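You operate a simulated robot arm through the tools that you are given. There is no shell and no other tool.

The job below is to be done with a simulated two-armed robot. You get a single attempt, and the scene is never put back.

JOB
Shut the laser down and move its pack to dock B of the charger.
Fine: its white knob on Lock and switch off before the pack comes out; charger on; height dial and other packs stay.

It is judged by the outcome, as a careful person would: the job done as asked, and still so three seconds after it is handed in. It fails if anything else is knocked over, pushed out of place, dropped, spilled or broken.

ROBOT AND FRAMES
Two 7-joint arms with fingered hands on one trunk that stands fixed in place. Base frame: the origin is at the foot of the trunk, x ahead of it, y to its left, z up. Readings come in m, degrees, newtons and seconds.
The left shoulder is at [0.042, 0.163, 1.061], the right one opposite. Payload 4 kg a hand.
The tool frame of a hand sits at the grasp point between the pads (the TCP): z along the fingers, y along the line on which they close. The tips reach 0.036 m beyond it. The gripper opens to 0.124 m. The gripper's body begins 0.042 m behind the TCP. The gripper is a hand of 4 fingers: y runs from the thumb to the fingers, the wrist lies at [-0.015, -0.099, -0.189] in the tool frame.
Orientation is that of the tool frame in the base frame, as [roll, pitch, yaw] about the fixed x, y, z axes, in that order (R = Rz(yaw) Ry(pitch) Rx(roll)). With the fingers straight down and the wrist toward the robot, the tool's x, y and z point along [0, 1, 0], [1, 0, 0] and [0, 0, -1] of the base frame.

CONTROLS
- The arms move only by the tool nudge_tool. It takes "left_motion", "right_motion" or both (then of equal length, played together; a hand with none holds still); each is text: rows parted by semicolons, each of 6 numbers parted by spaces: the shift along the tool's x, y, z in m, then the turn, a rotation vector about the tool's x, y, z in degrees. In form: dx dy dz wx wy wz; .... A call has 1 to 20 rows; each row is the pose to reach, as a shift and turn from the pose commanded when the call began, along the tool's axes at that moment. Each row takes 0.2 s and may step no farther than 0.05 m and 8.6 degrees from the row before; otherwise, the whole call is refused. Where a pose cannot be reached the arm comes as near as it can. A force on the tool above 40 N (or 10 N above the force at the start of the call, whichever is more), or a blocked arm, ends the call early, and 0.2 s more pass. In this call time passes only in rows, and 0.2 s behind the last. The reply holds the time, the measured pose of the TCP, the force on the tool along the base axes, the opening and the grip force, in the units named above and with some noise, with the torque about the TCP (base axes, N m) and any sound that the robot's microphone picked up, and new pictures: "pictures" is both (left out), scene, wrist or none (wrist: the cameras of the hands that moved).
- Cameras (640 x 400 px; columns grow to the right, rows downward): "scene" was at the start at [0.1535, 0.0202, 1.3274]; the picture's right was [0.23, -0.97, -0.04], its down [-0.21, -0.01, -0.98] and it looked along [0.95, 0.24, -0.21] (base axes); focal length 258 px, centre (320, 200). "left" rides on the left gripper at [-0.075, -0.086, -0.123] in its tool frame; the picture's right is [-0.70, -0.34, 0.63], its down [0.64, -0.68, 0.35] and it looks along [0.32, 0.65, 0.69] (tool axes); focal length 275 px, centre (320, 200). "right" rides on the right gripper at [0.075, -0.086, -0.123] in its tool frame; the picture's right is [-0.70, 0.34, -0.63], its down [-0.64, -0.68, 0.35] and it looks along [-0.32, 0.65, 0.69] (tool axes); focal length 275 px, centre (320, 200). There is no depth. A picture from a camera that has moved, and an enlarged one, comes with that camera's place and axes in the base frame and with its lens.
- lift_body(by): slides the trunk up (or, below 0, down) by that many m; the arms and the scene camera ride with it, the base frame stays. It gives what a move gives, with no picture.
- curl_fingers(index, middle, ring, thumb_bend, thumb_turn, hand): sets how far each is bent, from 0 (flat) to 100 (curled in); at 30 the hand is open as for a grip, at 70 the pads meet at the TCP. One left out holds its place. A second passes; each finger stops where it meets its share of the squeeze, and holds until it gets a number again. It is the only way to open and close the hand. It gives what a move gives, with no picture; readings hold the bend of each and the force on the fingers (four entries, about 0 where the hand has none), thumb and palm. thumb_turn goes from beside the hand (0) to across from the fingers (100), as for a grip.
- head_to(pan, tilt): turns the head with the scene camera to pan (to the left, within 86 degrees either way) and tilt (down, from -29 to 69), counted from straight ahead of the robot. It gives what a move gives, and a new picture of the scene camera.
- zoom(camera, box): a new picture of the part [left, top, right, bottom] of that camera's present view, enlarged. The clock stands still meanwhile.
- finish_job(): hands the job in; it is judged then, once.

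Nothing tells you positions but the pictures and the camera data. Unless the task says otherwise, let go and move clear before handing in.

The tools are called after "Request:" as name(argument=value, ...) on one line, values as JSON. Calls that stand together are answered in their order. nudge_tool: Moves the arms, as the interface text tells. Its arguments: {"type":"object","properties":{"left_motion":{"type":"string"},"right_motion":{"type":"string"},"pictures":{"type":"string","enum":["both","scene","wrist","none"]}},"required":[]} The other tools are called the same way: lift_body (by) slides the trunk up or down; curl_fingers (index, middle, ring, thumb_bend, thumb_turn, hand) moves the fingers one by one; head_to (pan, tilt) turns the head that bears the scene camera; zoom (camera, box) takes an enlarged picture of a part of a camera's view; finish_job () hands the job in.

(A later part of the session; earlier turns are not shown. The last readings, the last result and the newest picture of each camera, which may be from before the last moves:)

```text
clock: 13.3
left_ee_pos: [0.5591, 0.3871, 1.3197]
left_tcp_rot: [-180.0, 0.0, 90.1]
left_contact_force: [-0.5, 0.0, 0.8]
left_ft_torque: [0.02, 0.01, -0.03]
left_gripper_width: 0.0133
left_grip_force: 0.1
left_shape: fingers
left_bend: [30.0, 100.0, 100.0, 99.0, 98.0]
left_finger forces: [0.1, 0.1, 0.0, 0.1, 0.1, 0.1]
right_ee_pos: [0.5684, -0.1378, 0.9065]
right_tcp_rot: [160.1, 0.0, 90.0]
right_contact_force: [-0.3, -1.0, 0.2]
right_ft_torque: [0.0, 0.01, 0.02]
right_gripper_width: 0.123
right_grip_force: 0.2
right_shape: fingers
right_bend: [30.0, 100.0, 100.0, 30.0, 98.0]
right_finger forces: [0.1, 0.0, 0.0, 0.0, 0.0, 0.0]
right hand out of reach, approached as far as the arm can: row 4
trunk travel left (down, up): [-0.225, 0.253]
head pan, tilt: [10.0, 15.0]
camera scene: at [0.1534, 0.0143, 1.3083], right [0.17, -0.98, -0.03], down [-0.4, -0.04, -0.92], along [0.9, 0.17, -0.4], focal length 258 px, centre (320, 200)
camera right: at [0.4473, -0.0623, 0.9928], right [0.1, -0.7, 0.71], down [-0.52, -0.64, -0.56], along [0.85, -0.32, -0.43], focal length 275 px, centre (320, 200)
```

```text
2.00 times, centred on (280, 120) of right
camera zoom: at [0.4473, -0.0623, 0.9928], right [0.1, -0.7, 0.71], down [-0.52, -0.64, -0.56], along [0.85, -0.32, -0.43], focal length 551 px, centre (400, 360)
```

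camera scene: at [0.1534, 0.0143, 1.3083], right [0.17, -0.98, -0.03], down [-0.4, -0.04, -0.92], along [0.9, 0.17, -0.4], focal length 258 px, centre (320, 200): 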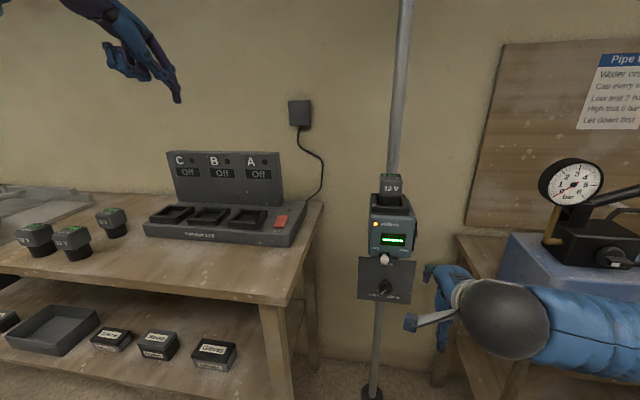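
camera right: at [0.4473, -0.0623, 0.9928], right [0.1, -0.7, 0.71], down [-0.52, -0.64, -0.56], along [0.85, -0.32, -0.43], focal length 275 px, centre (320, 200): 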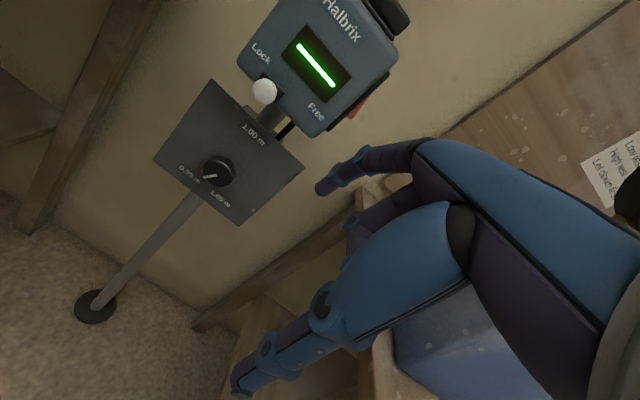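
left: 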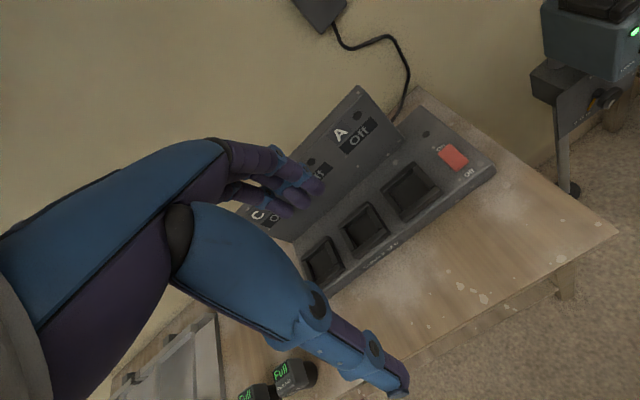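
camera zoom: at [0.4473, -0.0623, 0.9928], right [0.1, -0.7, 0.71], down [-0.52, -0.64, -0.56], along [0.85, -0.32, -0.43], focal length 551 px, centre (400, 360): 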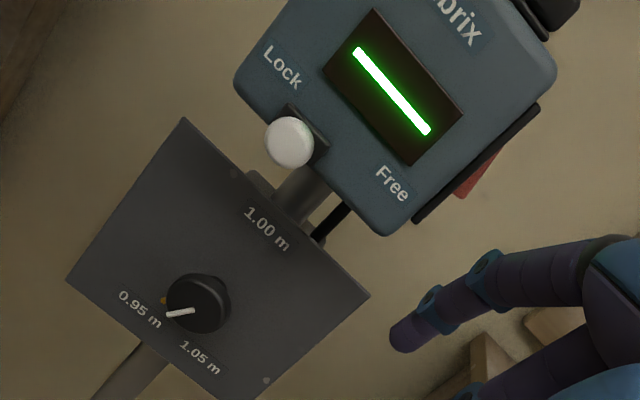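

The knob is now at Lock and the laser is undisturbed. The gauge triangulates to about (0.68, -0.36, 1.13), closer than I first thought. So I'll reach the red rocker from the front-right with the index finger pointing forward-down, which keeps the wrist well clear of the gauge.

Request:
nudge_tool(right_motion="-0.0114 0.0216 0.0092 -5.97 1.74 -2.49; -0.0228 0.0431 0.0184 -11.94 3.48 -4.98; -0.0342 0.0647 0.0277 -17.92 5.23 -7.47; -0.0456 0.0862 0.0369 -23.89 6.97 -9.96; -0.057 0.1078 0.0461 -29.86 8.71 -12.45", pictures="both")

Request:
zoom(camera="right", box=[160, 0, 480, 200])

Request:
zoom(camera="scene", box=[360, 180, 520, 300])

```text
clock: 14.5
left_ee_pos: [0.5614, 0.3895, 1.3156]
left_tcp_rot: [-179.8, 0.3, 89.9]
left_contact_force: [0.9, 0.8, -1.5]
left_ft_torque: [-0.03, 0.08, -0.01]
left_gripper_width: 0.0132
left_grip_force: 0.0
left_shape: fingers
left_bend: [30.0, 100.0, 100.0, 99.0, 98.0]
left_finger forces: [0.2, 0.1, 0.1, 0.0, 0.0, 0.0]
right_ee_pos: [0.6168, -0.1118, 0.9273]
right_tcp_rot: [144.7, -2.2, 107.5]
right_contact_force: [-0.1, 1.0, -1.1]
right_ft_torque: [-0.03, -0.06, -0.01]
right_gripper_width: 0.1228
right_grip_force: 0.1
right_shape: fingers
right_bend: [30.0, 100.0, 100.0, 30.0, 97.0]
right_finger forces: [0.1, 0.0, 0.0, 0.0, 0.0, 0.0]
right hand out of reach, approached as far as the arm can: row 2, 3, 4, 5
trunk travel left (down, up): [-0.225, 0.253]
head pan, tilt: [10.0, 15.0]
camera scene: at [0.156, 0.0176, 1.3073], right [0.17, -0.98, -0.02], down [-0.4, -0.05, -0.91], along [0.9, 0.17, -0.4], focal length 258 px, centre (320, 200)
camera right: at [0.4628, -0.0843, 0.9814], right [0.13, -0.72, 0.68], down [-0.15, -0.7, -0.7], along [0.98, -0.01, -0.2], focal length 275 px, centre (320, 200)
```

scene: 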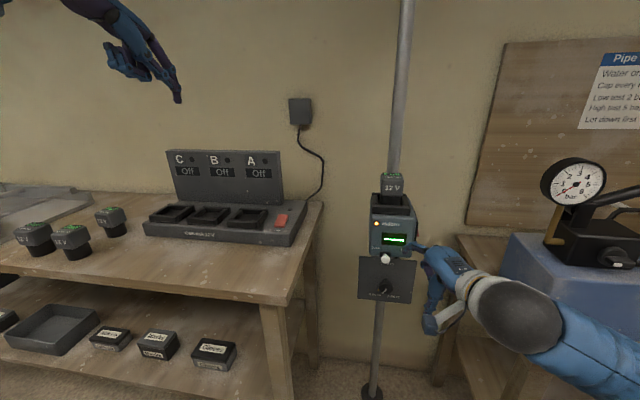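
right: 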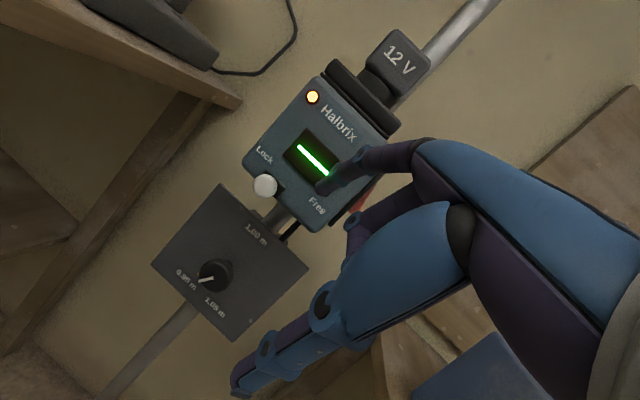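

```text
2.00 times, centred on (320, 100) of right
camera zoom: at [0.4628, -0.0843, 0.9814], right [0.13, -0.72, 0.68], down [-0.15, -0.7, -0.7], along [0.98, -0.01, -0.2], focal length 551 px, centre (320, 400)
```

zoom: 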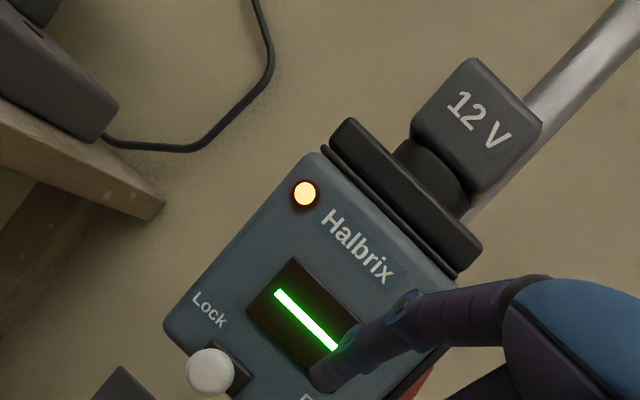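

```text
3.33 times, centred on (440, 240) of scene
camera zoom: at [0.156, 0.0176, 1.3073], right [0.17, -0.98, -0.02], down [-0.4, -0.05, -0.91], along [0.9, 0.17, -0.4], focal length 860 px, centre (-80, 67)
```

zoom: 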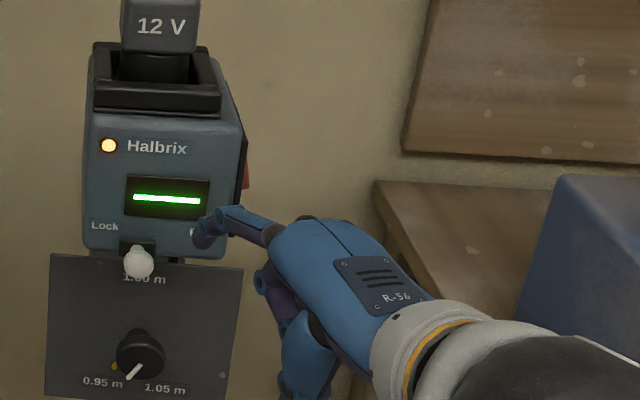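

That target was partly out of reach because the wrist was too close to the shoulder, and the arm stopped short, free of contact. I'll raise the trunk to give the arm more room and then re-approach.

Request:
lift_body(by=0.12)

Request:
head_to(pan=-5, tilt=25)

```text
clock: 16.0
left_ee_pos: [0.5605, 0.3872, 1.4388]
left_tcp_rot: [-180.0, 0.0, 90.1]
left_contact_force: [-0.3, 0.2, -0.9]
left_ft_torque: [0.01, 0.0, 0.02]
left_gripper_width: 0.0131
left_grip_force: 0.1
left_shape: fingers
left_bend: [30.0, 100.0, 100.0, 99.0, 98.0]
left_finger forces: [0.0, 0.0, 0.0, 0.1, 0.0, 0.1]
right_ee_pos: [0.6177, -0.1115, 1.0496]
right_tcp_rot: [144.4, -2.2, 107.5]
right_contact_force: [0.1, 0.1, 0.1]
right_ft_torque: [0.02, 0.0, 0.0]
right_gripper_width: 0.123
right_grip_force: 0.1
right_shape: fingers
right_bend: [30.0, 100.0, 100.0, 30.0, 97.0]
right_finger forces: [0.0, 0.1, 0.0, 0.0, 0.1, 0.0]
trunk travel left (down, up): [-0.345, 0.133]
head pan, tilt: [10.0, 15.0]
```

```text
clock: 16.7
left_ee_pos: [0.5587, 0.3869, 1.4392]
left_tcp_rot: [180.0, 0.0, 89.9]
left_contact_force: [-0.4, -0.4, 0.0]
left_ft_torque: [0.01, -0.01, 0.01]
left_gripper_width: 0.0132
left_grip_force: 0.0
left_shape: fingers
left_bend: [30.0, 100.0, 100.0, 99.0, 98.0]
left_finger forces: [0.0, 0.0, 0.0, 0.0, 0.0, 0.0]
right_ee_pos: [0.6179, -0.1108, 1.0515]
right_tcp_rot: [144.5, -2.3, 107.7]
right_contact_force: [-0.6, -0.3, -0.7]
right_ft_torque: [0.01, 0.0, 0.02]
right_gripper_width: 0.1231
right_grip_force: 0.0
right_shape: fingers
right_bend: [30.0, 100.0, 100.0, 30.0, 97.0]
right_finger forces: [0.0, 0.1, 0.0, 0.0, 0.0, 0.0]
trunk travel left (down, up): [-0.345, 0.133]
head pan, tilt: [-5.0, 25.0]
camera scene: at [0.1028, -0.0094, 1.4283], right [-0.09, -1.0, 0.0], down [-0.46, 0.04, -0.89], along [0.88, -0.08, -0.46], focal length 258 px, centre (320, 200)
```

scene: 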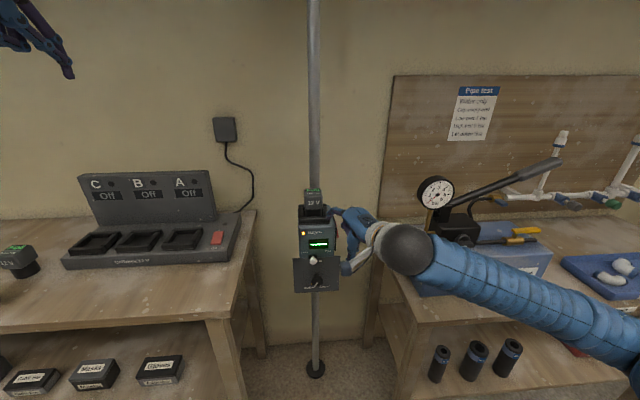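

With the trunk raised, the pointing hand is in front of the laser near z 1.05. I'll swing it right, then down and forward into the gap beside the laser, with the fingertip stopping about 5 cm to the right of the rocker.

Request:
nudge_tool(right_motion="-0.0386 -0.0078 0.0173 0.04 -3.98 4.36; -0.0777 -0.0212 0.0426 0.09 -7.95 8.73; -0.0866 -0.032 0.0715 0.13 -11.93 13.09; -0.0907 -0.0416 0.1013 0.13 -11.93 13.09; -0.0939 -0.0469 0.122 0.13 -11.93 13.09", pictures="both")

Request:
zoom(camera="scene", box=[280, 170, 440, 290])

Request:
zoom(camera="right", box=[160, 20, 400, 220])

```text
clock: 17.9
left_ee_pos: [0.5563, 0.389, 1.4384]
left_tcp_rot: [-180.0, 0.0, 90.0]
left_contact_force: [-0.3, 0.5, -0.4]
left_ft_torque: [-0.04, -0.06, -0.03]
left_gripper_width: 0.013
left_grip_force: 0.1
left_shape: fingers
left_bend: [30.0, 100.0, 100.0, 99.0, 98.0]
left_finger forces: [0.0, 0.0, 0.0, 0.0, 0.0, 0.0]
right_ee_pos: [0.6174, -0.2308, 0.9218]
right_tcp_rot: [143.5, -4.3, 100.2]
right_contact_force: [0.7, 0.3, 0.5]
right_ft_torque: [0.0, -0.02, -0.02]
right_gripper_width: 0.1231
right_grip_force: 0.0
right_shape: fingers
right_bend: [30.0, 100.0, 100.0, 30.0, 97.0]
right_finger forces: [0.0, 0.0, 0.1, 0.0, 0.0, 0.1]
right hand out of reach, approached as far as the arm can: row 1, 2, 3, 4, 5
trunk travel left (down, up): [-0.345, 0.133]
head pan, tilt: [-5.0, 25.0]
camera scene: at [0.1015, -0.0071, 1.4279], right [-0.09, -1.0, 0.01], down [-0.46, 0.04, -0.89], along [0.88, -0.08, -0.46], focal length 258 px, centre (320, 200)
camera right: at [0.467, -0.1865, 0.9746], right [0.03, -0.75, 0.66], down [-0.23, -0.64, -0.73], along [0.97, -0.13, -0.19], focal length 275 px, centre (320, 200)
```

scene: 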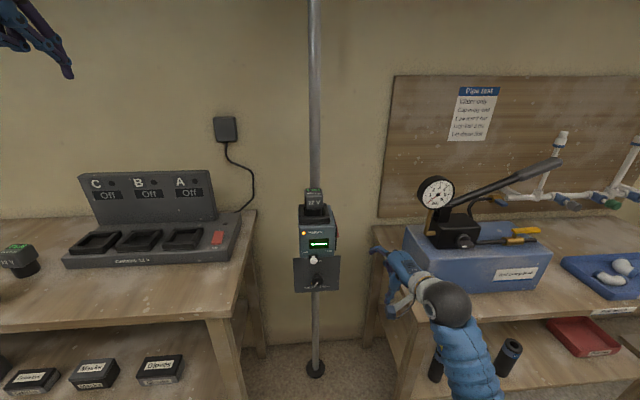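
right: 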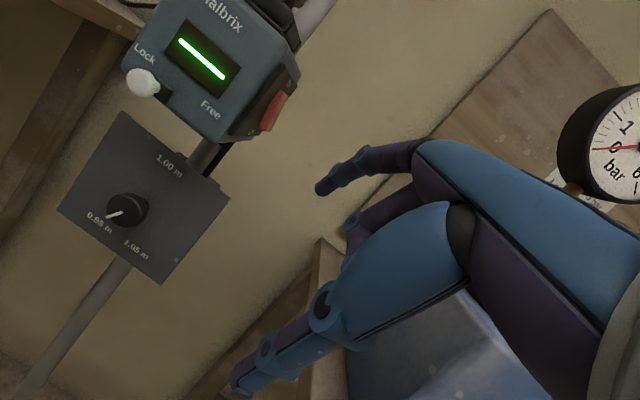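

```text
3.33 times, centred on (360, 230) of scene
camera zoom: at [0.1015, -0.0071, 1.4279], right [-0.09, -1.0, 0.01], down [-0.46, 0.04, -0.89], along [0.88, -0.08, -0.46], focal length 860 px, centre (187, 100)
```

zoom: 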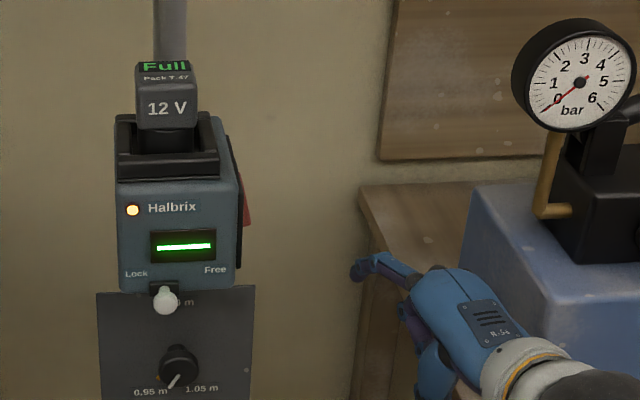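

```text
2.00 times, centred on (280, 120) of right
camera zoom: at [0.467, -0.1865, 0.9746], right [0.03, -0.75, 0.66], down [-0.23, -0.64, -0.73], along [0.97, -0.13, -0.19], focal length 551 px, centre (400, 360)
```

zoom: 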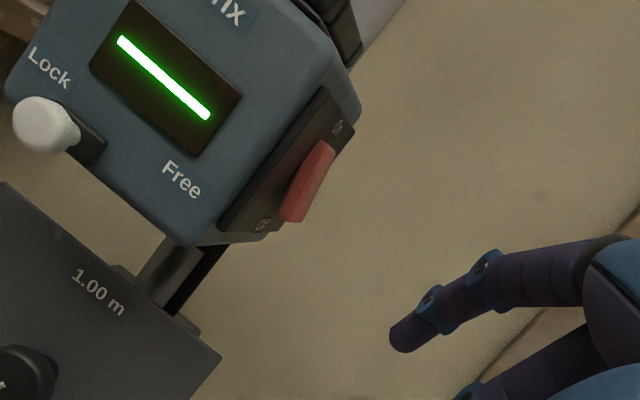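

The arm again stopped short, clear of everything, with the hand near (0.617, -0.231, 0.922). Forward tilts much beyond 20° seem hard in this region. I'll return to a 20° tilt away from the pump and then use a modest sideways lean instead.

Request:
nudge_tool(right_motion="0.0101 0.0142 -0.0067 4.01 -2.15 1.74; 0.0203 0.0284 -0.0133 8.02 -4.31 3.48; 0.0304 0.0426 -0.02 12.03 -6.46 5.22; 0.0405 0.0568 -0.0266 16.04 -8.61 6.96", pictures="both")

```text
clock: 19.1
left_ee_pos: [0.5591, 0.3859, 1.4392]
left_tcp_rot: [-179.9, 0.0, 90.0]
left_contact_force: [-0.3, 0.3, 0.2]
left_ft_torque: [0.02, 0.01, -0.02]
left_gripper_width: 0.0134
left_grip_force: 0.0
left_shape: fingers
left_bend: [30.0, 100.0, 100.0, 99.0, 98.0]
left_finger forces: [0.1, 0.0, 0.1, 0.0, 0.1, 0.1]
right_ee_pos: [0.6171, -0.1906, 0.9159]
right_tcp_rot: [166.1, -0.1, 89.8]
right_contact_force: [0.2, 0.6, 0.0]
right_ft_torque: [0.03, -0.02, 0.0]
right_gripper_width: 0.1232
right_grip_force: 0.0
right_shape: fingers
right_bend: [30.0, 100.0, 100.0, 30.0, 98.0]
right_finger forces: [0.0, 0.0, 0.1, 0.0, 0.0, 0.0]
right hand out of reach, approached as far as the arm can: row 1, 2, 3
trunk travel left (down, up): [-0.345, 0.133]
head pan, tilt: [-5.0, 25.0]
stopped in row 4 (right hand): the arm was blocked; the commanded pose is now the measured one
camera scene: at [0.1023, -0.0104, 1.4283], right [-0.09, -1.0, 0.0], down [-0.46, 0.04, -0.89], along [0.88, -0.08, -0.46], focal length 258 px, centre (320, 200)
camera right: at [0.5049, -0.116, 1.0156], right [0.17, -0.7, 0.69], down [-0.58, -0.64, -0.5], along [0.8, -0.32, -0.52], focal length 275 px, centre (320, 200)
```

scene: 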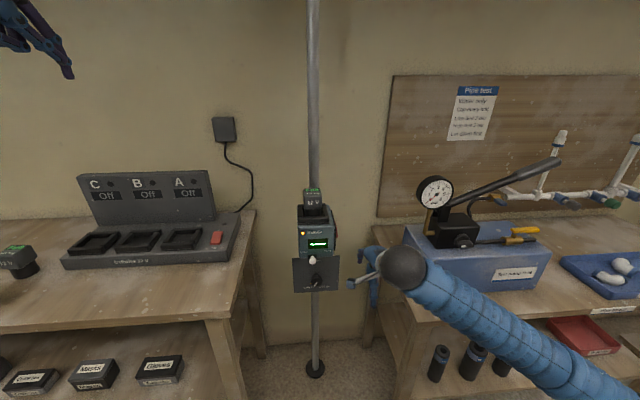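
right: 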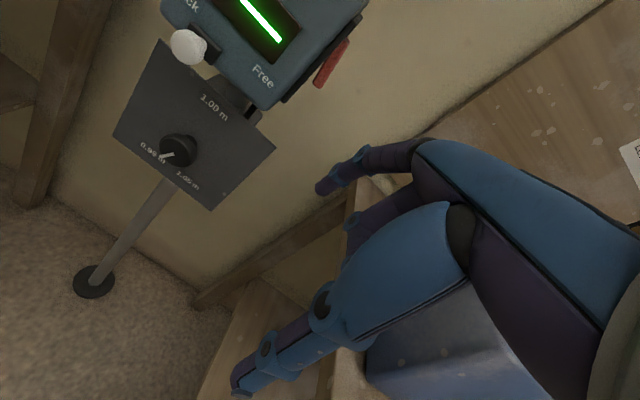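

The controller reset the commanded pose to the measured one, forces are near zero, and nothing looks disturbed. From this clean pose I'll move forward with a gentle 20° sideways lean, keeping the fingertip about 5 cm to the right of the rocker.

Request:
nudge_tool(right_motion="0.0008 0.0161 -0.0048 -1.48 4.79 1.46; 0.0015 0.0323 -0.0095 -2.96 9.57 2.93; 0.0023 0.0484 -0.0143 -4.44 14.36 4.39; 0.003 0.0645 -0.019 -5.92 19.14 5.85", pictures="both")

Request:
zoom(camera="scene", box=[290, 180, 530, 380])

Request:
zoom(camera="right", box=[160, 20, 400, 220])

```text
clock: 20.1
left_ee_pos: [0.5597, 0.3874, 1.4388]
left_tcp_rot: [180.0, 0.0, 89.9]
left_contact_force: [0.1, 0.6, 0.4]
left_ft_torque: [0.01, 0.02, -0.03]
left_gripper_width: 0.0132
left_grip_force: 0.0
left_shape: fingers
left_bend: [30.0, 100.0, 100.0, 99.0, 98.0]
left_finger forces: [0.0, 0.0, 0.0, 0.1, 0.0, 0.1]
right_ee_pos: [0.6755, -0.1874, 0.9514]
right_tcp_rot: [159.9, -20.3, 90.0]
right_contact_force: [-0.1, 0.2, 0.3]
right_ft_torque: [-0.03, 0.02, -0.01]
right_gripper_width: 0.123
right_grip_force: 0.2
right_shape: fingers
right_bend: [30.0, 100.0, 100.0, 30.0, 98.0]
right_finger forces: [0.0, 0.0, 0.0, 0.0, 0.0, 0.1]
trunk travel left (down, up): [-0.345, 0.133]
head pan, tilt: [-5.0, 25.0]
camera scene: at [0.103, -0.0096, 1.4283], right [-0.09, -1.0, 0.0], down [-0.46, 0.04, -0.89], along [0.88, -0.08, -0.46], focal length 258 px, centre (320, 200)
camera right: at [0.5543, -0.1464, 1.0587], right [0.1, -0.9, 0.43], down [-0.52, -0.41, -0.75], along [0.85, -0.15, -0.51], focal length 275 px, centre (320, 200)
```

scene: 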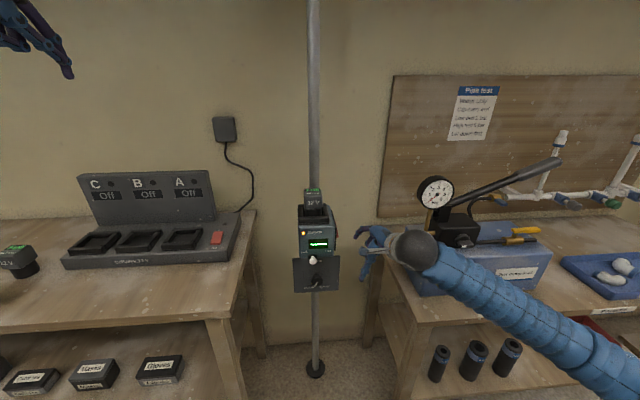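
right: 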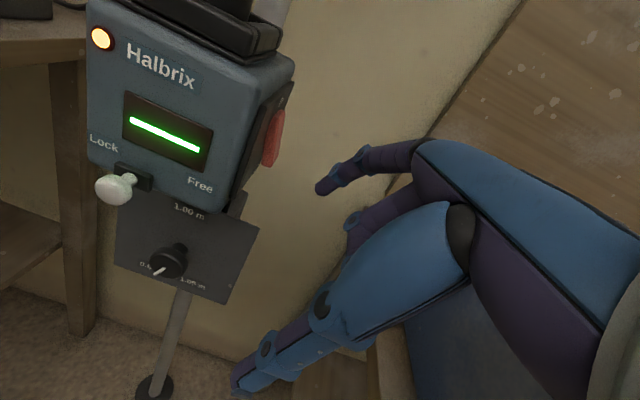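

```text
2.00 times, centred on (410, 280) of scene
camera zoom: at [0.103, -0.0096, 1.4283], right [-0.09, -1.0, 0.0], down [-0.46, 0.04, -0.89], along [0.88, -0.08, -0.46], focal length 516 px, centre (140, 40)
```

zoom: 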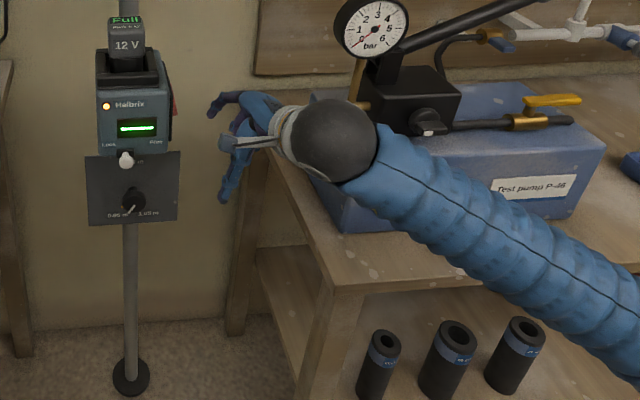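

```text
2.00 times, centred on (280, 120) of right
camera zoom: at [0.5543, -0.1464, 1.0587], right [0.1, -0.9, 0.43], down [-0.52, -0.41, -0.75], along [0.85, -0.15, -0.51], focal length 551 px, centre (400, 360)
```

zoom: 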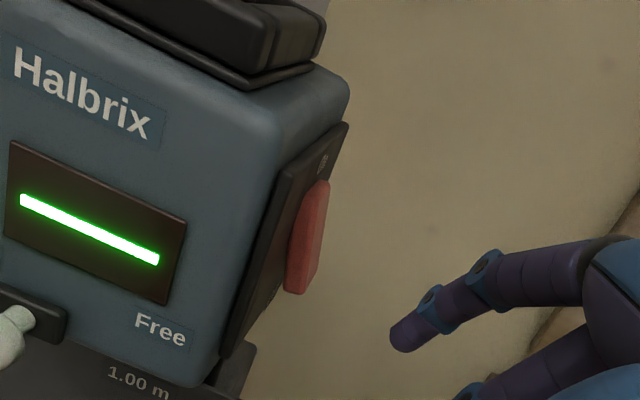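

I'm exactly where I wanted to be: the fingertip is near (0.76, -0.18, 0.943), and the rocker's proud lower end is at (0.797, -0.128, 0.93). I'll move forward alongside the laser and then left, stopping about 1 cm short of the lower half of the rocker.

Request:
nudge_tool(right_motion="-0.0014 0.0161 0.0099 0 0 0; -0.0027 0.0322 0.0197 0 0 0; 0.0138 0.0302 0.0253 0 0 0; 0.0302 0.0281 0.031 0 0 0", pictures="both")

Request:
zoom(camera="right", box=[200, 60, 400, 220])

Request:
zoom(camera="scene", box=[290, 180, 418, 270])

```text
clock: 21.1
left_ee_pos: [0.5596, 0.387, 1.4384]
left_tcp_rot: [-179.9, 0.0, 90.0]
left_contact_force: [0.1, 0.2, 0.2]
left_ft_torque: [0.0, -0.01, 0.0]
left_gripper_width: 0.0132
left_grip_force: 0.1
left_shape: fingers
left_bend: [30.0, 100.0, 100.0, 99.0, 98.0]
left_finger forces: [0.1, 0.0, 0.0, 0.0, 0.0, 0.0]
right_ee_pos: [0.7129, -0.1524, 0.9435]
right_tcp_rot: [160.0, -20.2, 89.9]
right_contact_force: [-0.3, 0.5, -0.2]
right_ft_torque: [-0.03, 0.01, 0.02]
right_gripper_width: 0.1233
right_grip_force: 0.1
right_shape: fingers
right_bend: [30.0, 100.0, 100.0, 30.0, 98.0]
right_finger forces: [0.0, 0.0, 0.0, 0.1, 0.1, 0.1]
trunk travel left (down, up): [-0.345, 0.133]
head pan, tilt: [-5.0, 25.0]
camera scene: at [0.1032, -0.0092, 1.4282], right [-0.09, -1.0, 0.0], down [-0.46, 0.04, -0.89], along [0.88, -0.08, -0.46], focal length 258 px, centre (320, 200)
camera right: at [0.5916, -0.1114, 1.0501], right [0.1, -0.9, 0.43], down [-0.52, -0.41, -0.75], along [0.85, -0.15, -0.51], focal length 275 px, centre (320, 200)
```

scene: 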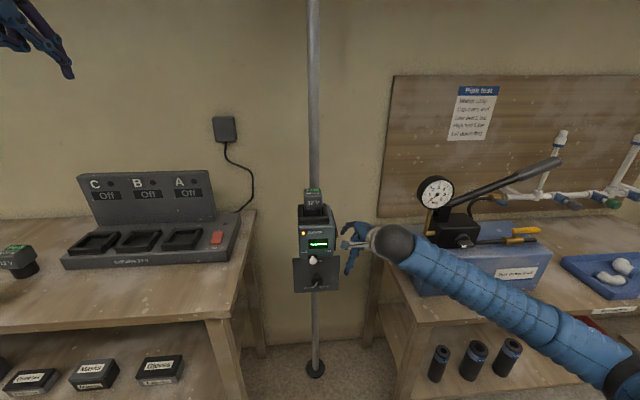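
right: 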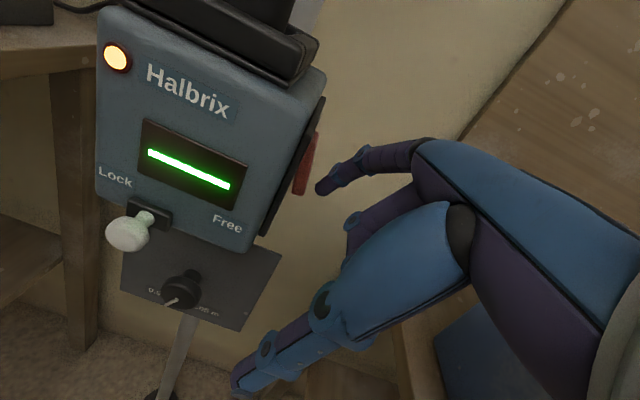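

```text
2.50 times, centred on (300, 140) of right
camera zoom: at [0.5916, -0.1114, 1.0501], right [0.1, -0.9, 0.43], down [-0.52, -0.41, -0.75], along [0.85, -0.15, -0.51], focal length 688 px, centre (370, 350)
```

zoom: 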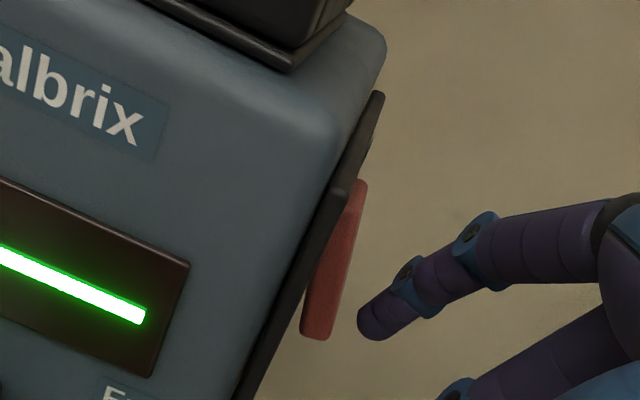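

```text
4.44 times, centred on (354, 225) of scene
camera zoom: at [0.1032, -0.0092, 1.4282], right [-0.09, -1.0, 0.0], down [-0.46, 0.04, -0.89], along [0.88, -0.08, -0.46], focal length 1146 px, centre (169, 89)
```

zoom: 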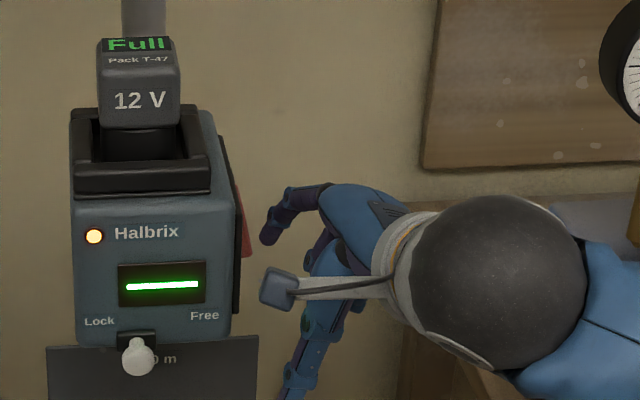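

The fingertip is level with the rocker's lower end and about 1 cm away. Now I'll push gently to the left.

Request:
nudge_tool(right_motion="0.0047 -0.0006 0.0016 0 0 0; 0.0094 -0.0012 0.0032 0 0 0; 0.0132 -0.0016 0.0045 0 0 0; 0.016 -0.002 0.0055 0 0 0", pictures="wrist")

Request:
zoom(camera="right", box=[200, 60, 400, 220])

Request:
zoom(camera="scene", box=[290, 180, 418, 270])

```text
clock: 22.1
left_ee_pos: [0.5594, 0.3858, 1.4394]
left_tcp_rot: [-179.9, -0.1, 90.0]
left_contact_force: [-0.1, -0.2, -0.5]
left_ft_torque: [0.0, -0.02, 0.01]
left_gripper_width: 0.0134
left_grip_force: 0.1
left_shape: fingers
left_bend: [30.0, 100.0, 100.0, 99.0, 98.0]
left_finger forces: [0.0, 0.1, 0.0, 0.1, 0.1, 0.0]
right_ee_pos: [0.7123, -0.1355, 0.944]
right_tcp_rot: [160.1, -20.2, 89.7]
right_contact_force: [-0.3, -5.2, -0.7]
right_ft_torque: [0.05, 0.02, -0.4]
right_gripper_width: 0.1231
right_grip_force: 2.5
right_shape: fingers
right_bend: [30.0, 100.0, 100.0, 30.0, 98.0]
right_finger forces: [5.9, 0.0, 0.1, 0.0, 0.0, 0.1]
trunk travel left (down, up): [-0.345, 0.133]
head pan, tilt: [-5.0, 25.0]
camera right: at [0.5914, -0.0952, 1.0506], right [0.1, -0.9, 0.43], down [-0.52, -0.41, -0.75], along [0.85, -0.15, -0.51], focal length 275 px, centre (320, 200)
```

right: 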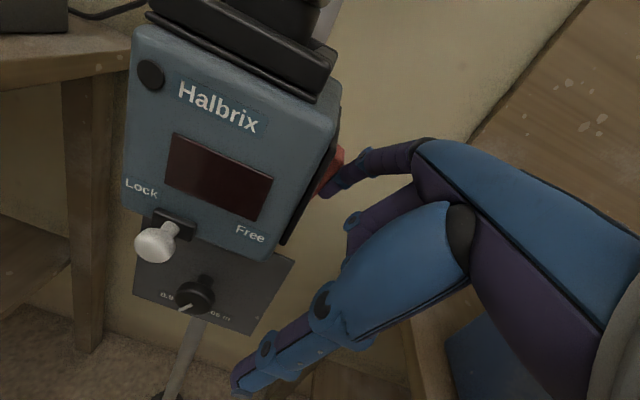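

```text
2.50 times, centred on (300, 140) of right
camera zoom: at [0.5914, -0.0952, 1.0506], right [0.1, -0.9, 0.43], down [-0.52, -0.41, -0.75], along [0.85, -0.15, -0.51], focal length 688 px, centre (370, 350)
```

zoom: 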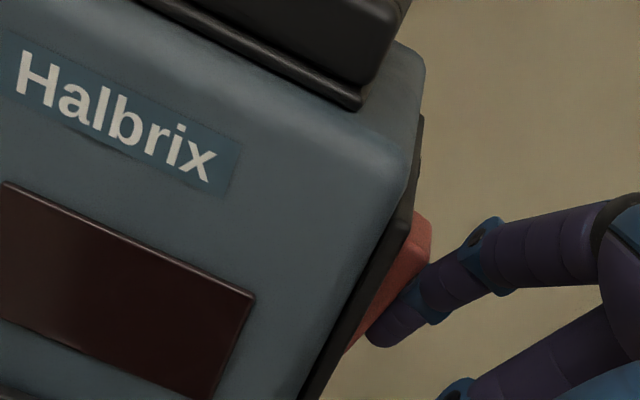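

```text
4.44 times, centred on (354, 225) of scene
camera zoom: at [0.1028, -0.0103, 1.4283], right [-0.09, -1.0, 0.0], down [-0.46, 0.04, -0.89], along [0.88, -0.08, -0.46], focal length 1146 px, centre (169, 89)
```

zoom: 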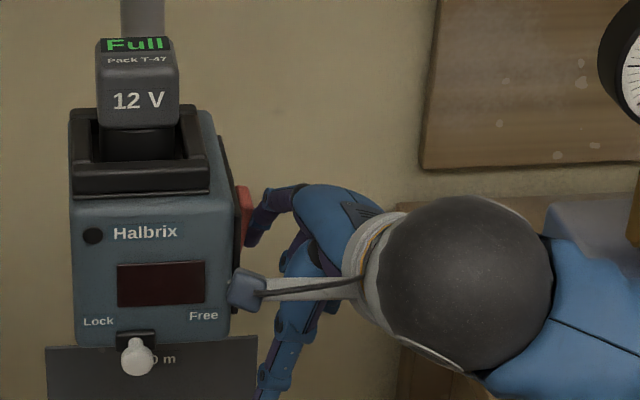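

The display and LED are dark and the rocker has flipped, so the laser is locked and switched off. I'll withdraw the right hand to a clear parking pose and bring the left index finger to hover above the charger rocker's "On" end.

Request:
nudge_tool(right_motion="-0.0282 0.0035 -0.0096 0 0 0; -0.0517 0.0064 -0.0177 0 0 0; -0.053 -0.0274 -0.0418 0 0 0; -0.0461 -0.0586 -0.0732 0 0 0; -0.0325 -0.0551 -0.1119 0 0 0; -0.0171 -0.0501 -0.155 0 0 0; -0.0017 -0.0356 -0.1948 0 0 0; -0.0017 -0.0356 -0.1948 0 0 0; -0.0017 -0.0356 -0.1948 0 0 0; -0.0017 -0.0356 -0.1948 0 0 0", left_motion="-0.0137 0.0156 0.0389 0 0 0; -0.0274 0.0312 0.0778 0 0 0; -0.0411 0.0468 0.1167 0 0 0; -0.0548 0.0624 0.1556 0 0 0; -0.0685 0.078 0.1945 0 0 0; -0.0822 0.0936 0.2334 0 0 0; -0.0959 0.1092 0.2723 0 0 0; -0.1096 0.1248 0.3112 0 0 0; -0.1233 0.1404 0.3501 0 0 0; -0.137 0.156 0.389 0 0 0", pictures="none")

Request:
head_to(pan=15, tilt=25)

Request:
zoom(camera="left", box=[0, 0, 640, 400])

Request:
zoom(camera="scene", box=[180, 130, 340, 260])

```text
clock: 24.3
left_ee_pos: [0.7158, 0.2486, 1.0496]
left_tcp_rot: [-179.9, 0.0, 90.0]
left_contact_force: [0.0, 0.1, 0.5]
left_ft_torque: [0.01, 0.01, 0.01]
left_gripper_width: 0.0132
left_grip_force: 0.0
left_shape: fingers
left_bend: [30.0, 100.0, 100.0, 99.0, 98.0]
left_finger forces: [0.1, 0.0, 0.0, 0.0, 0.1, 0.0]
right_ee_pos: [0.6115, -0.1937, 1.1029]
right_tcp_rot: [160.1, -20.2, 89.8]
right_contact_force: [0.7, -0.1, 0.4]
right_ft_torque: [-0.03, -0.02, 0.01]
right_gripper_width: 0.1233
right_grip_force: 0.1
right_shape: fingers
right_bend: [30.0, 100.0, 100.0, 30.0, 98.0]
right_finger forces: [0.1, 0.0, 0.0, 0.0, 0.0, 0.0]
trunk travel left (down, up): [-0.345, 0.133]
head pan, tilt: [-5.0, 25.0]
```

```text
clock: 25.2
left_ee_pos: [0.7162, 0.2483, 1.051]
left_tcp_rot: [180.0, -0.1, 90.0]
left_contact_force: [0.3, 0.4, -0.2]
left_ft_torque: [0.01, -0.02, 0.0]
left_gripper_width: 0.0135
left_grip_force: 0.1
left_shape: fingers
left_bend: [30.0, 100.0, 100.0, 99.0, 98.0]
left_finger forces: [0.0, 0.1, 0.0, 0.1, 0.0, 0.0]
right_ee_pos: [0.6125, -0.1939, 1.1041]
right_tcp_rot: [160.0, -20.3, 89.9]
right_contact_force: [0.0, -0.4, 0.5]
right_ft_torque: [0.02, 0.0, -0.02]
right_gripper_width: 0.1232
right_grip_force: 0.0
right_shape: fingers
right_bend: [30.0, 100.0, 100.0, 30.0, 98.0]
right_finger forces: [0.1, 0.0, 0.1, 0.0, 0.0, 0.1]
trunk travel left (down, up): [-0.345, 0.133]
head pan, tilt: [15.0, 25.0]
camera scene: at [0.1004, 0.0221, 1.4284], right [0.26, -0.97, -0.01], down [-0.45, -0.11, -0.89], along [0.86, 0.23, -0.46], focal length 258 px, centre (320, 200)
```

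scene: 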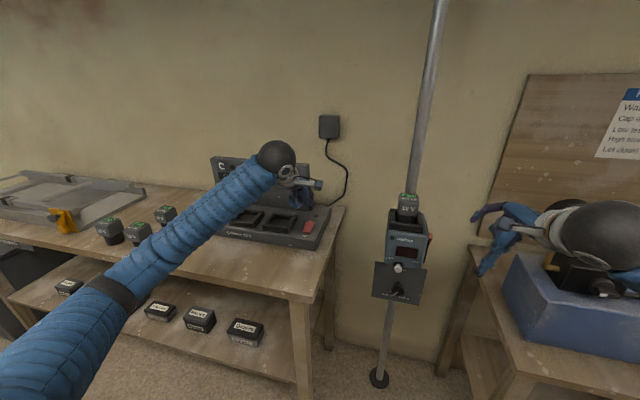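

```text
1.00 times, centred on (320, 200) of left (not enlarged: the box is as wide or as high as the picture)
camera zoom: at [0.6303, 0.1748, 1.1732], right [-0.34, -0.7, -0.63], down [-0.68, 0.64, -0.35], along [0.65, 0.32, -0.69], focal length 275 px, centre (320, 200)
```

zoom: 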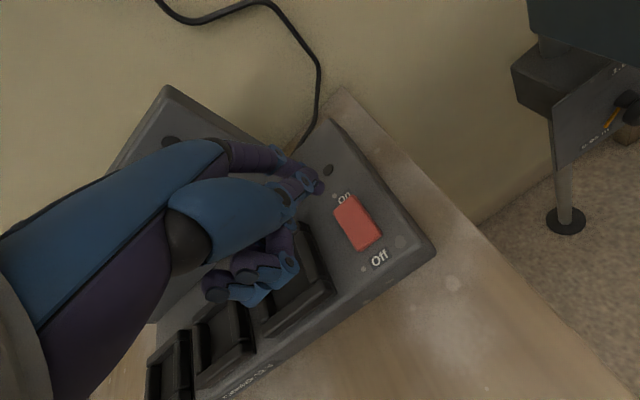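

```text
3.08 times, centred on (260, 195) of scene
camera zoom: at [0.1004, 0.0221, 1.4284], right [0.26, -0.97, -0.01], down [-0.45, -0.11, -0.89], along [0.86, 0.23, -0.46], focal length 794 px, centre (505, 215)
```

zoom: 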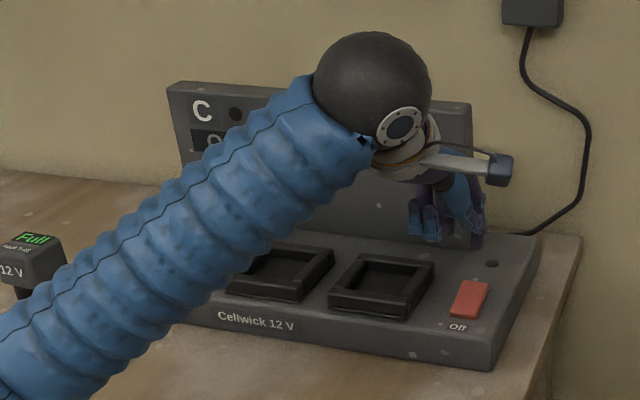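

The left fingertip is near (0.793, 0.248, 1.013), straight above the rocker's raised "On" end at about (0.80, 0.25, 0.958). I'll lower it gently to press.

Request:
nudge_tool(left_motion="0.001 0.001 0.02 0 0 0; 0.001 0.002 0.038 0 0 0; 0.001 0.002 0.048 0 0 0; 0.001 0.002 0.054 0 0 0; 0.001 0.002 0.058 0 0 0", pictures="wrist")

Request:
zoom(camera="scene", box=[180, 130, 340, 260])

```text
clock: 26.4
left_ee_pos: [0.7175, 0.2495, 0.992]
left_tcp_rot: [-180.0, 0.0, 90.0]
left_contact_force: [-0.3, 0.4, 0.7]
left_ft_torque: [-0.02, -0.04, 0.0]
left_gripper_width: 0.0134
left_grip_force: 0.2
left_shape: fingers
left_bend: [29.0, 100.0, 100.0, 99.0, 98.0]
left_finger forces: [0.3, 0.1, 0.0, 0.0, 0.1, 0.0]
right_ee_pos: [0.6115, -0.1954, 1.1027]
right_tcp_rot: [160.0, -20.3, 89.9]
right_contact_force: [-0.6, -0.5, -0.3]
right_ft_torque: [0.02, 0.03, 0.02]
right_gripper_width: 0.1232
right_grip_force: 0.1
right_shape: fingers
right_bend: [30.0, 100.0, 100.0, 30.0, 98.0]
right_finger forces: [0.0, 0.1, 0.0, 0.1, 0.0, 0.0]
trunk travel left (down, up): [-0.345, 0.133]
head pan, tilt: [15.0, 25.0]
camera left: at [0.6324, 0.1761, 1.1147], right [-0.34, -0.7, -0.63], down [-0.68, 0.64, -0.35], along [0.65, 0.32, -0.69], focal length 275 px, centre (320, 200)
```

left: 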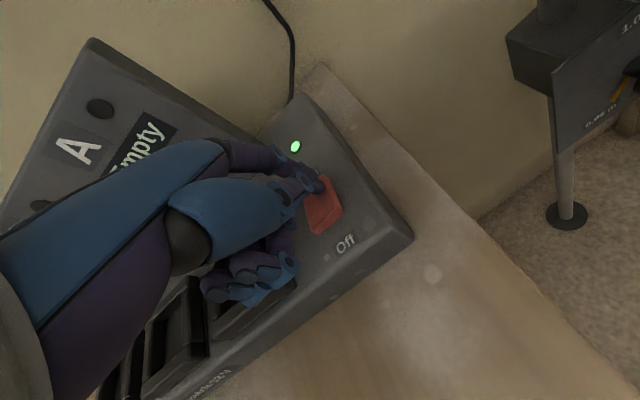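

```text
3.08 times, centred on (260, 195) of scene
camera zoom: at [0.1002, 0.0224, 1.4284], right [0.26, -0.97, -0.01], down [-0.45, -0.11, -0.89], along [0.86, 0.23, -0.46], focal length 794 px, centre (505, 215)
```

zoom: 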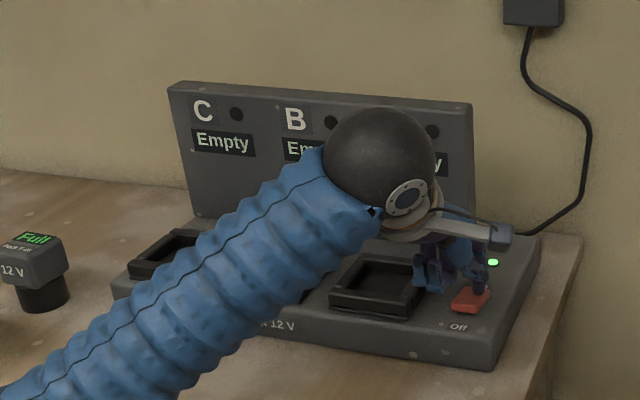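

The charger's green LED is lit and the docks now read "Empty", so it's on. I'll raise the left hand, move the right hand up and away to make room, and then open the left hand for the pack grip.

Request:
nudge_tool(left_motion="0 0 -0.045 0 0 0; 0 0 -0.09 0 0 0; 0 0 -0.135 0 0 0; 0 0 -0.18 0 0 0; 0 0 -0.22 0 0 0; 0 0 -0.25 0 0 0", right_motion="0.0154 0.0144 -0.0397 0 0 0; 0.0308 0.0289 -0.0795 0 0 0; 0.0462 0.0433 -0.1192 0 0 0; 0.0282 0.0565 -0.1553 0 0 0; 0.0039 0.0686 -0.1887 0 0 0; -0.0256 0.0759 -0.2088 0 0 0", pictures="both")

Request:
zoom(camera="scene", box=[180, 130, 340, 260])

Request:
curl_fingers(hand="left", index=40, middle=40, ring=40, thumb_bend=40, thumb_turn=98)

```text
clock: 27.8
left_ee_pos: [0.7164, 0.2491, 1.2436]
left_tcp_rot: [180.0, 0.0, 90.0]
left_contact_force: [-0.4, 0.2, -0.6]
left_ft_torque: [-0.01, 0.01, 0.01]
left_gripper_width: 0.0133
left_grip_force: 0.0
left_shape: fingers
left_bend: [29.0, 100.0, 100.0, 99.0, 98.0]
left_finger forces: [0.1, 0.0, 0.1, 0.0, 0.0, 0.1]
right_ee_pos: [0.6097, -0.2987, 1.3043]
right_tcp_rot: [159.9, -20.3, 90.0]
right_contact_force: [0.8, -0.8, -0.9]
right_ft_torque: [-0.01, 0.0, -0.02]
right_gripper_width: 0.123
right_grip_force: 0.1
right_shape: fingers
right_bend: [30.0, 100.0, 100.0, 30.0, 98.0]
right_finger forces: [0.0, 0.0, 0.0, 0.0, 0.0, 0.0]
trunk travel left (down, up): [-0.345, 0.133]
head pan, tilt: [15.0, 25.0]
camera scene: at [0.0987, 0.0209, 1.4286], right [0.26, -0.97, -0.01], down [-0.45, -0.11, -0.89], along [0.86, 0.24, -0.46], focal length 258 px, centre (320, 200)
camera right: at [0.4888, -0.2571, 1.4103], right [0.1, -0.9, 0.43], down [-0.52, -0.41, -0.75], along [0.85, -0.15, -0.51], focal length 275 px, centre (320, 200)
camera left: at [0.6307, 0.175, 1.3662], right [-0.34, -0.7, -0.63], down [-0.68, 0.64, -0.35], along [0.65, 0.32, -0.69], focal length 275 px, centre (320, 200)
```

scene: 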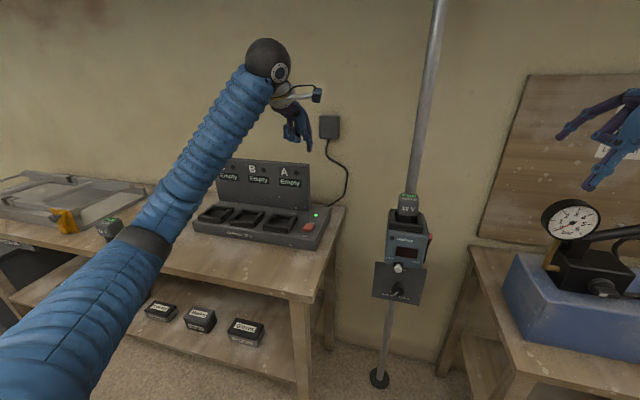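
right: 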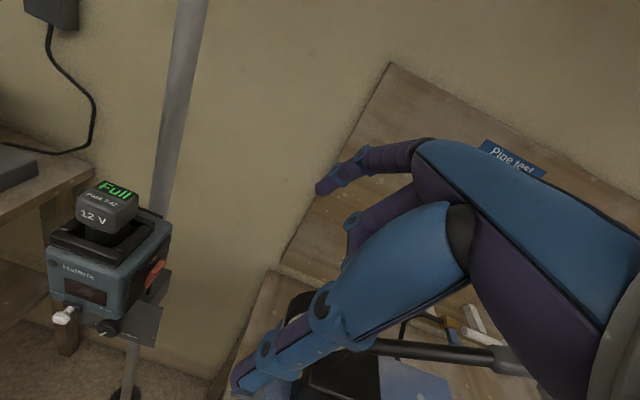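
left: 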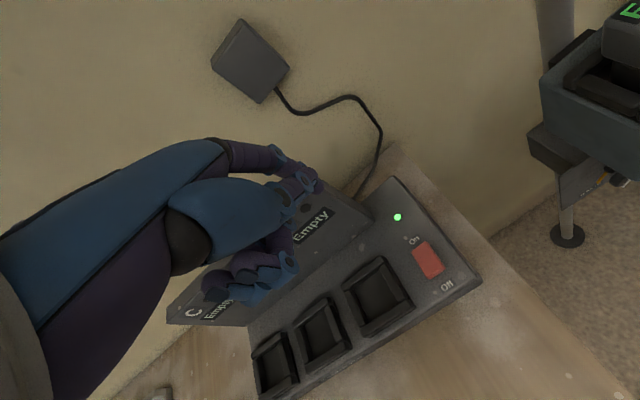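

```text
3.08 times, centred on (260, 195) of scene
camera zoom: at [0.0987, 0.0209, 1.4286], right [0.26, -0.97, -0.01], down [-0.45, -0.11, -0.89], along [0.86, 0.24, -0.46], focal length 794 px, centre (505, 215)
```

zoom: 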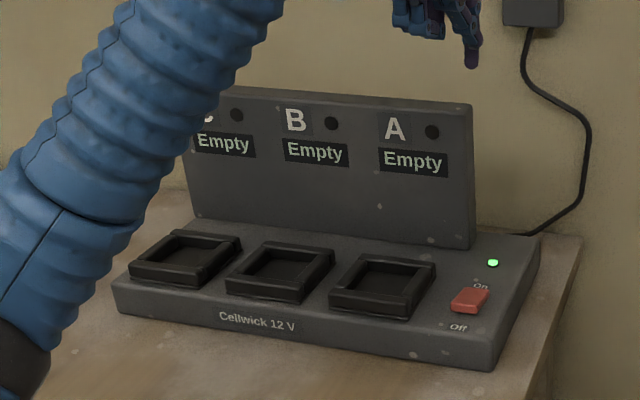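

```text
clock: 28.8
left_ee_pos: [0.7167, 0.2498, 1.2422]
left_tcp_rot: [-180.0, 0.0, 90.0]
left_contact_force: [-0.1, -0.7, 0.1]
left_ft_torque: [-0.03, 0.02, 0.0]
left_gripper_width: 0.0933
left_grip_force: 0.0
left_shape: fingers
left_bend: [40.0, 40.0, 40.0, 40.0, 97.0]
left_finger forces: [0.0, 0.1, 0.0, 0.0, 0.0, 0.0]
right_ee_pos: [0.6128, -0.2971, 1.3026]
right_tcp_rot: [159.9, -20.2, 89.9]
right_contact_force: [-0.1, 0.2, -0.4]
right_ft_torque: [0.01, -0.03, 0.01]
right_gripper_width: 0.1231
right_grip_force: 0.1
right_shape: fingers
right_bend: [30.0, 100.0, 100.0, 30.0, 98.0]
right_finger forces: [0.0, 0.0, 0.1, 0.0, 0.0, 0.1]
trunk travel left (down, up): [-0.345, 0.133]
head pan, tilt: [15.0, 25.0]
```

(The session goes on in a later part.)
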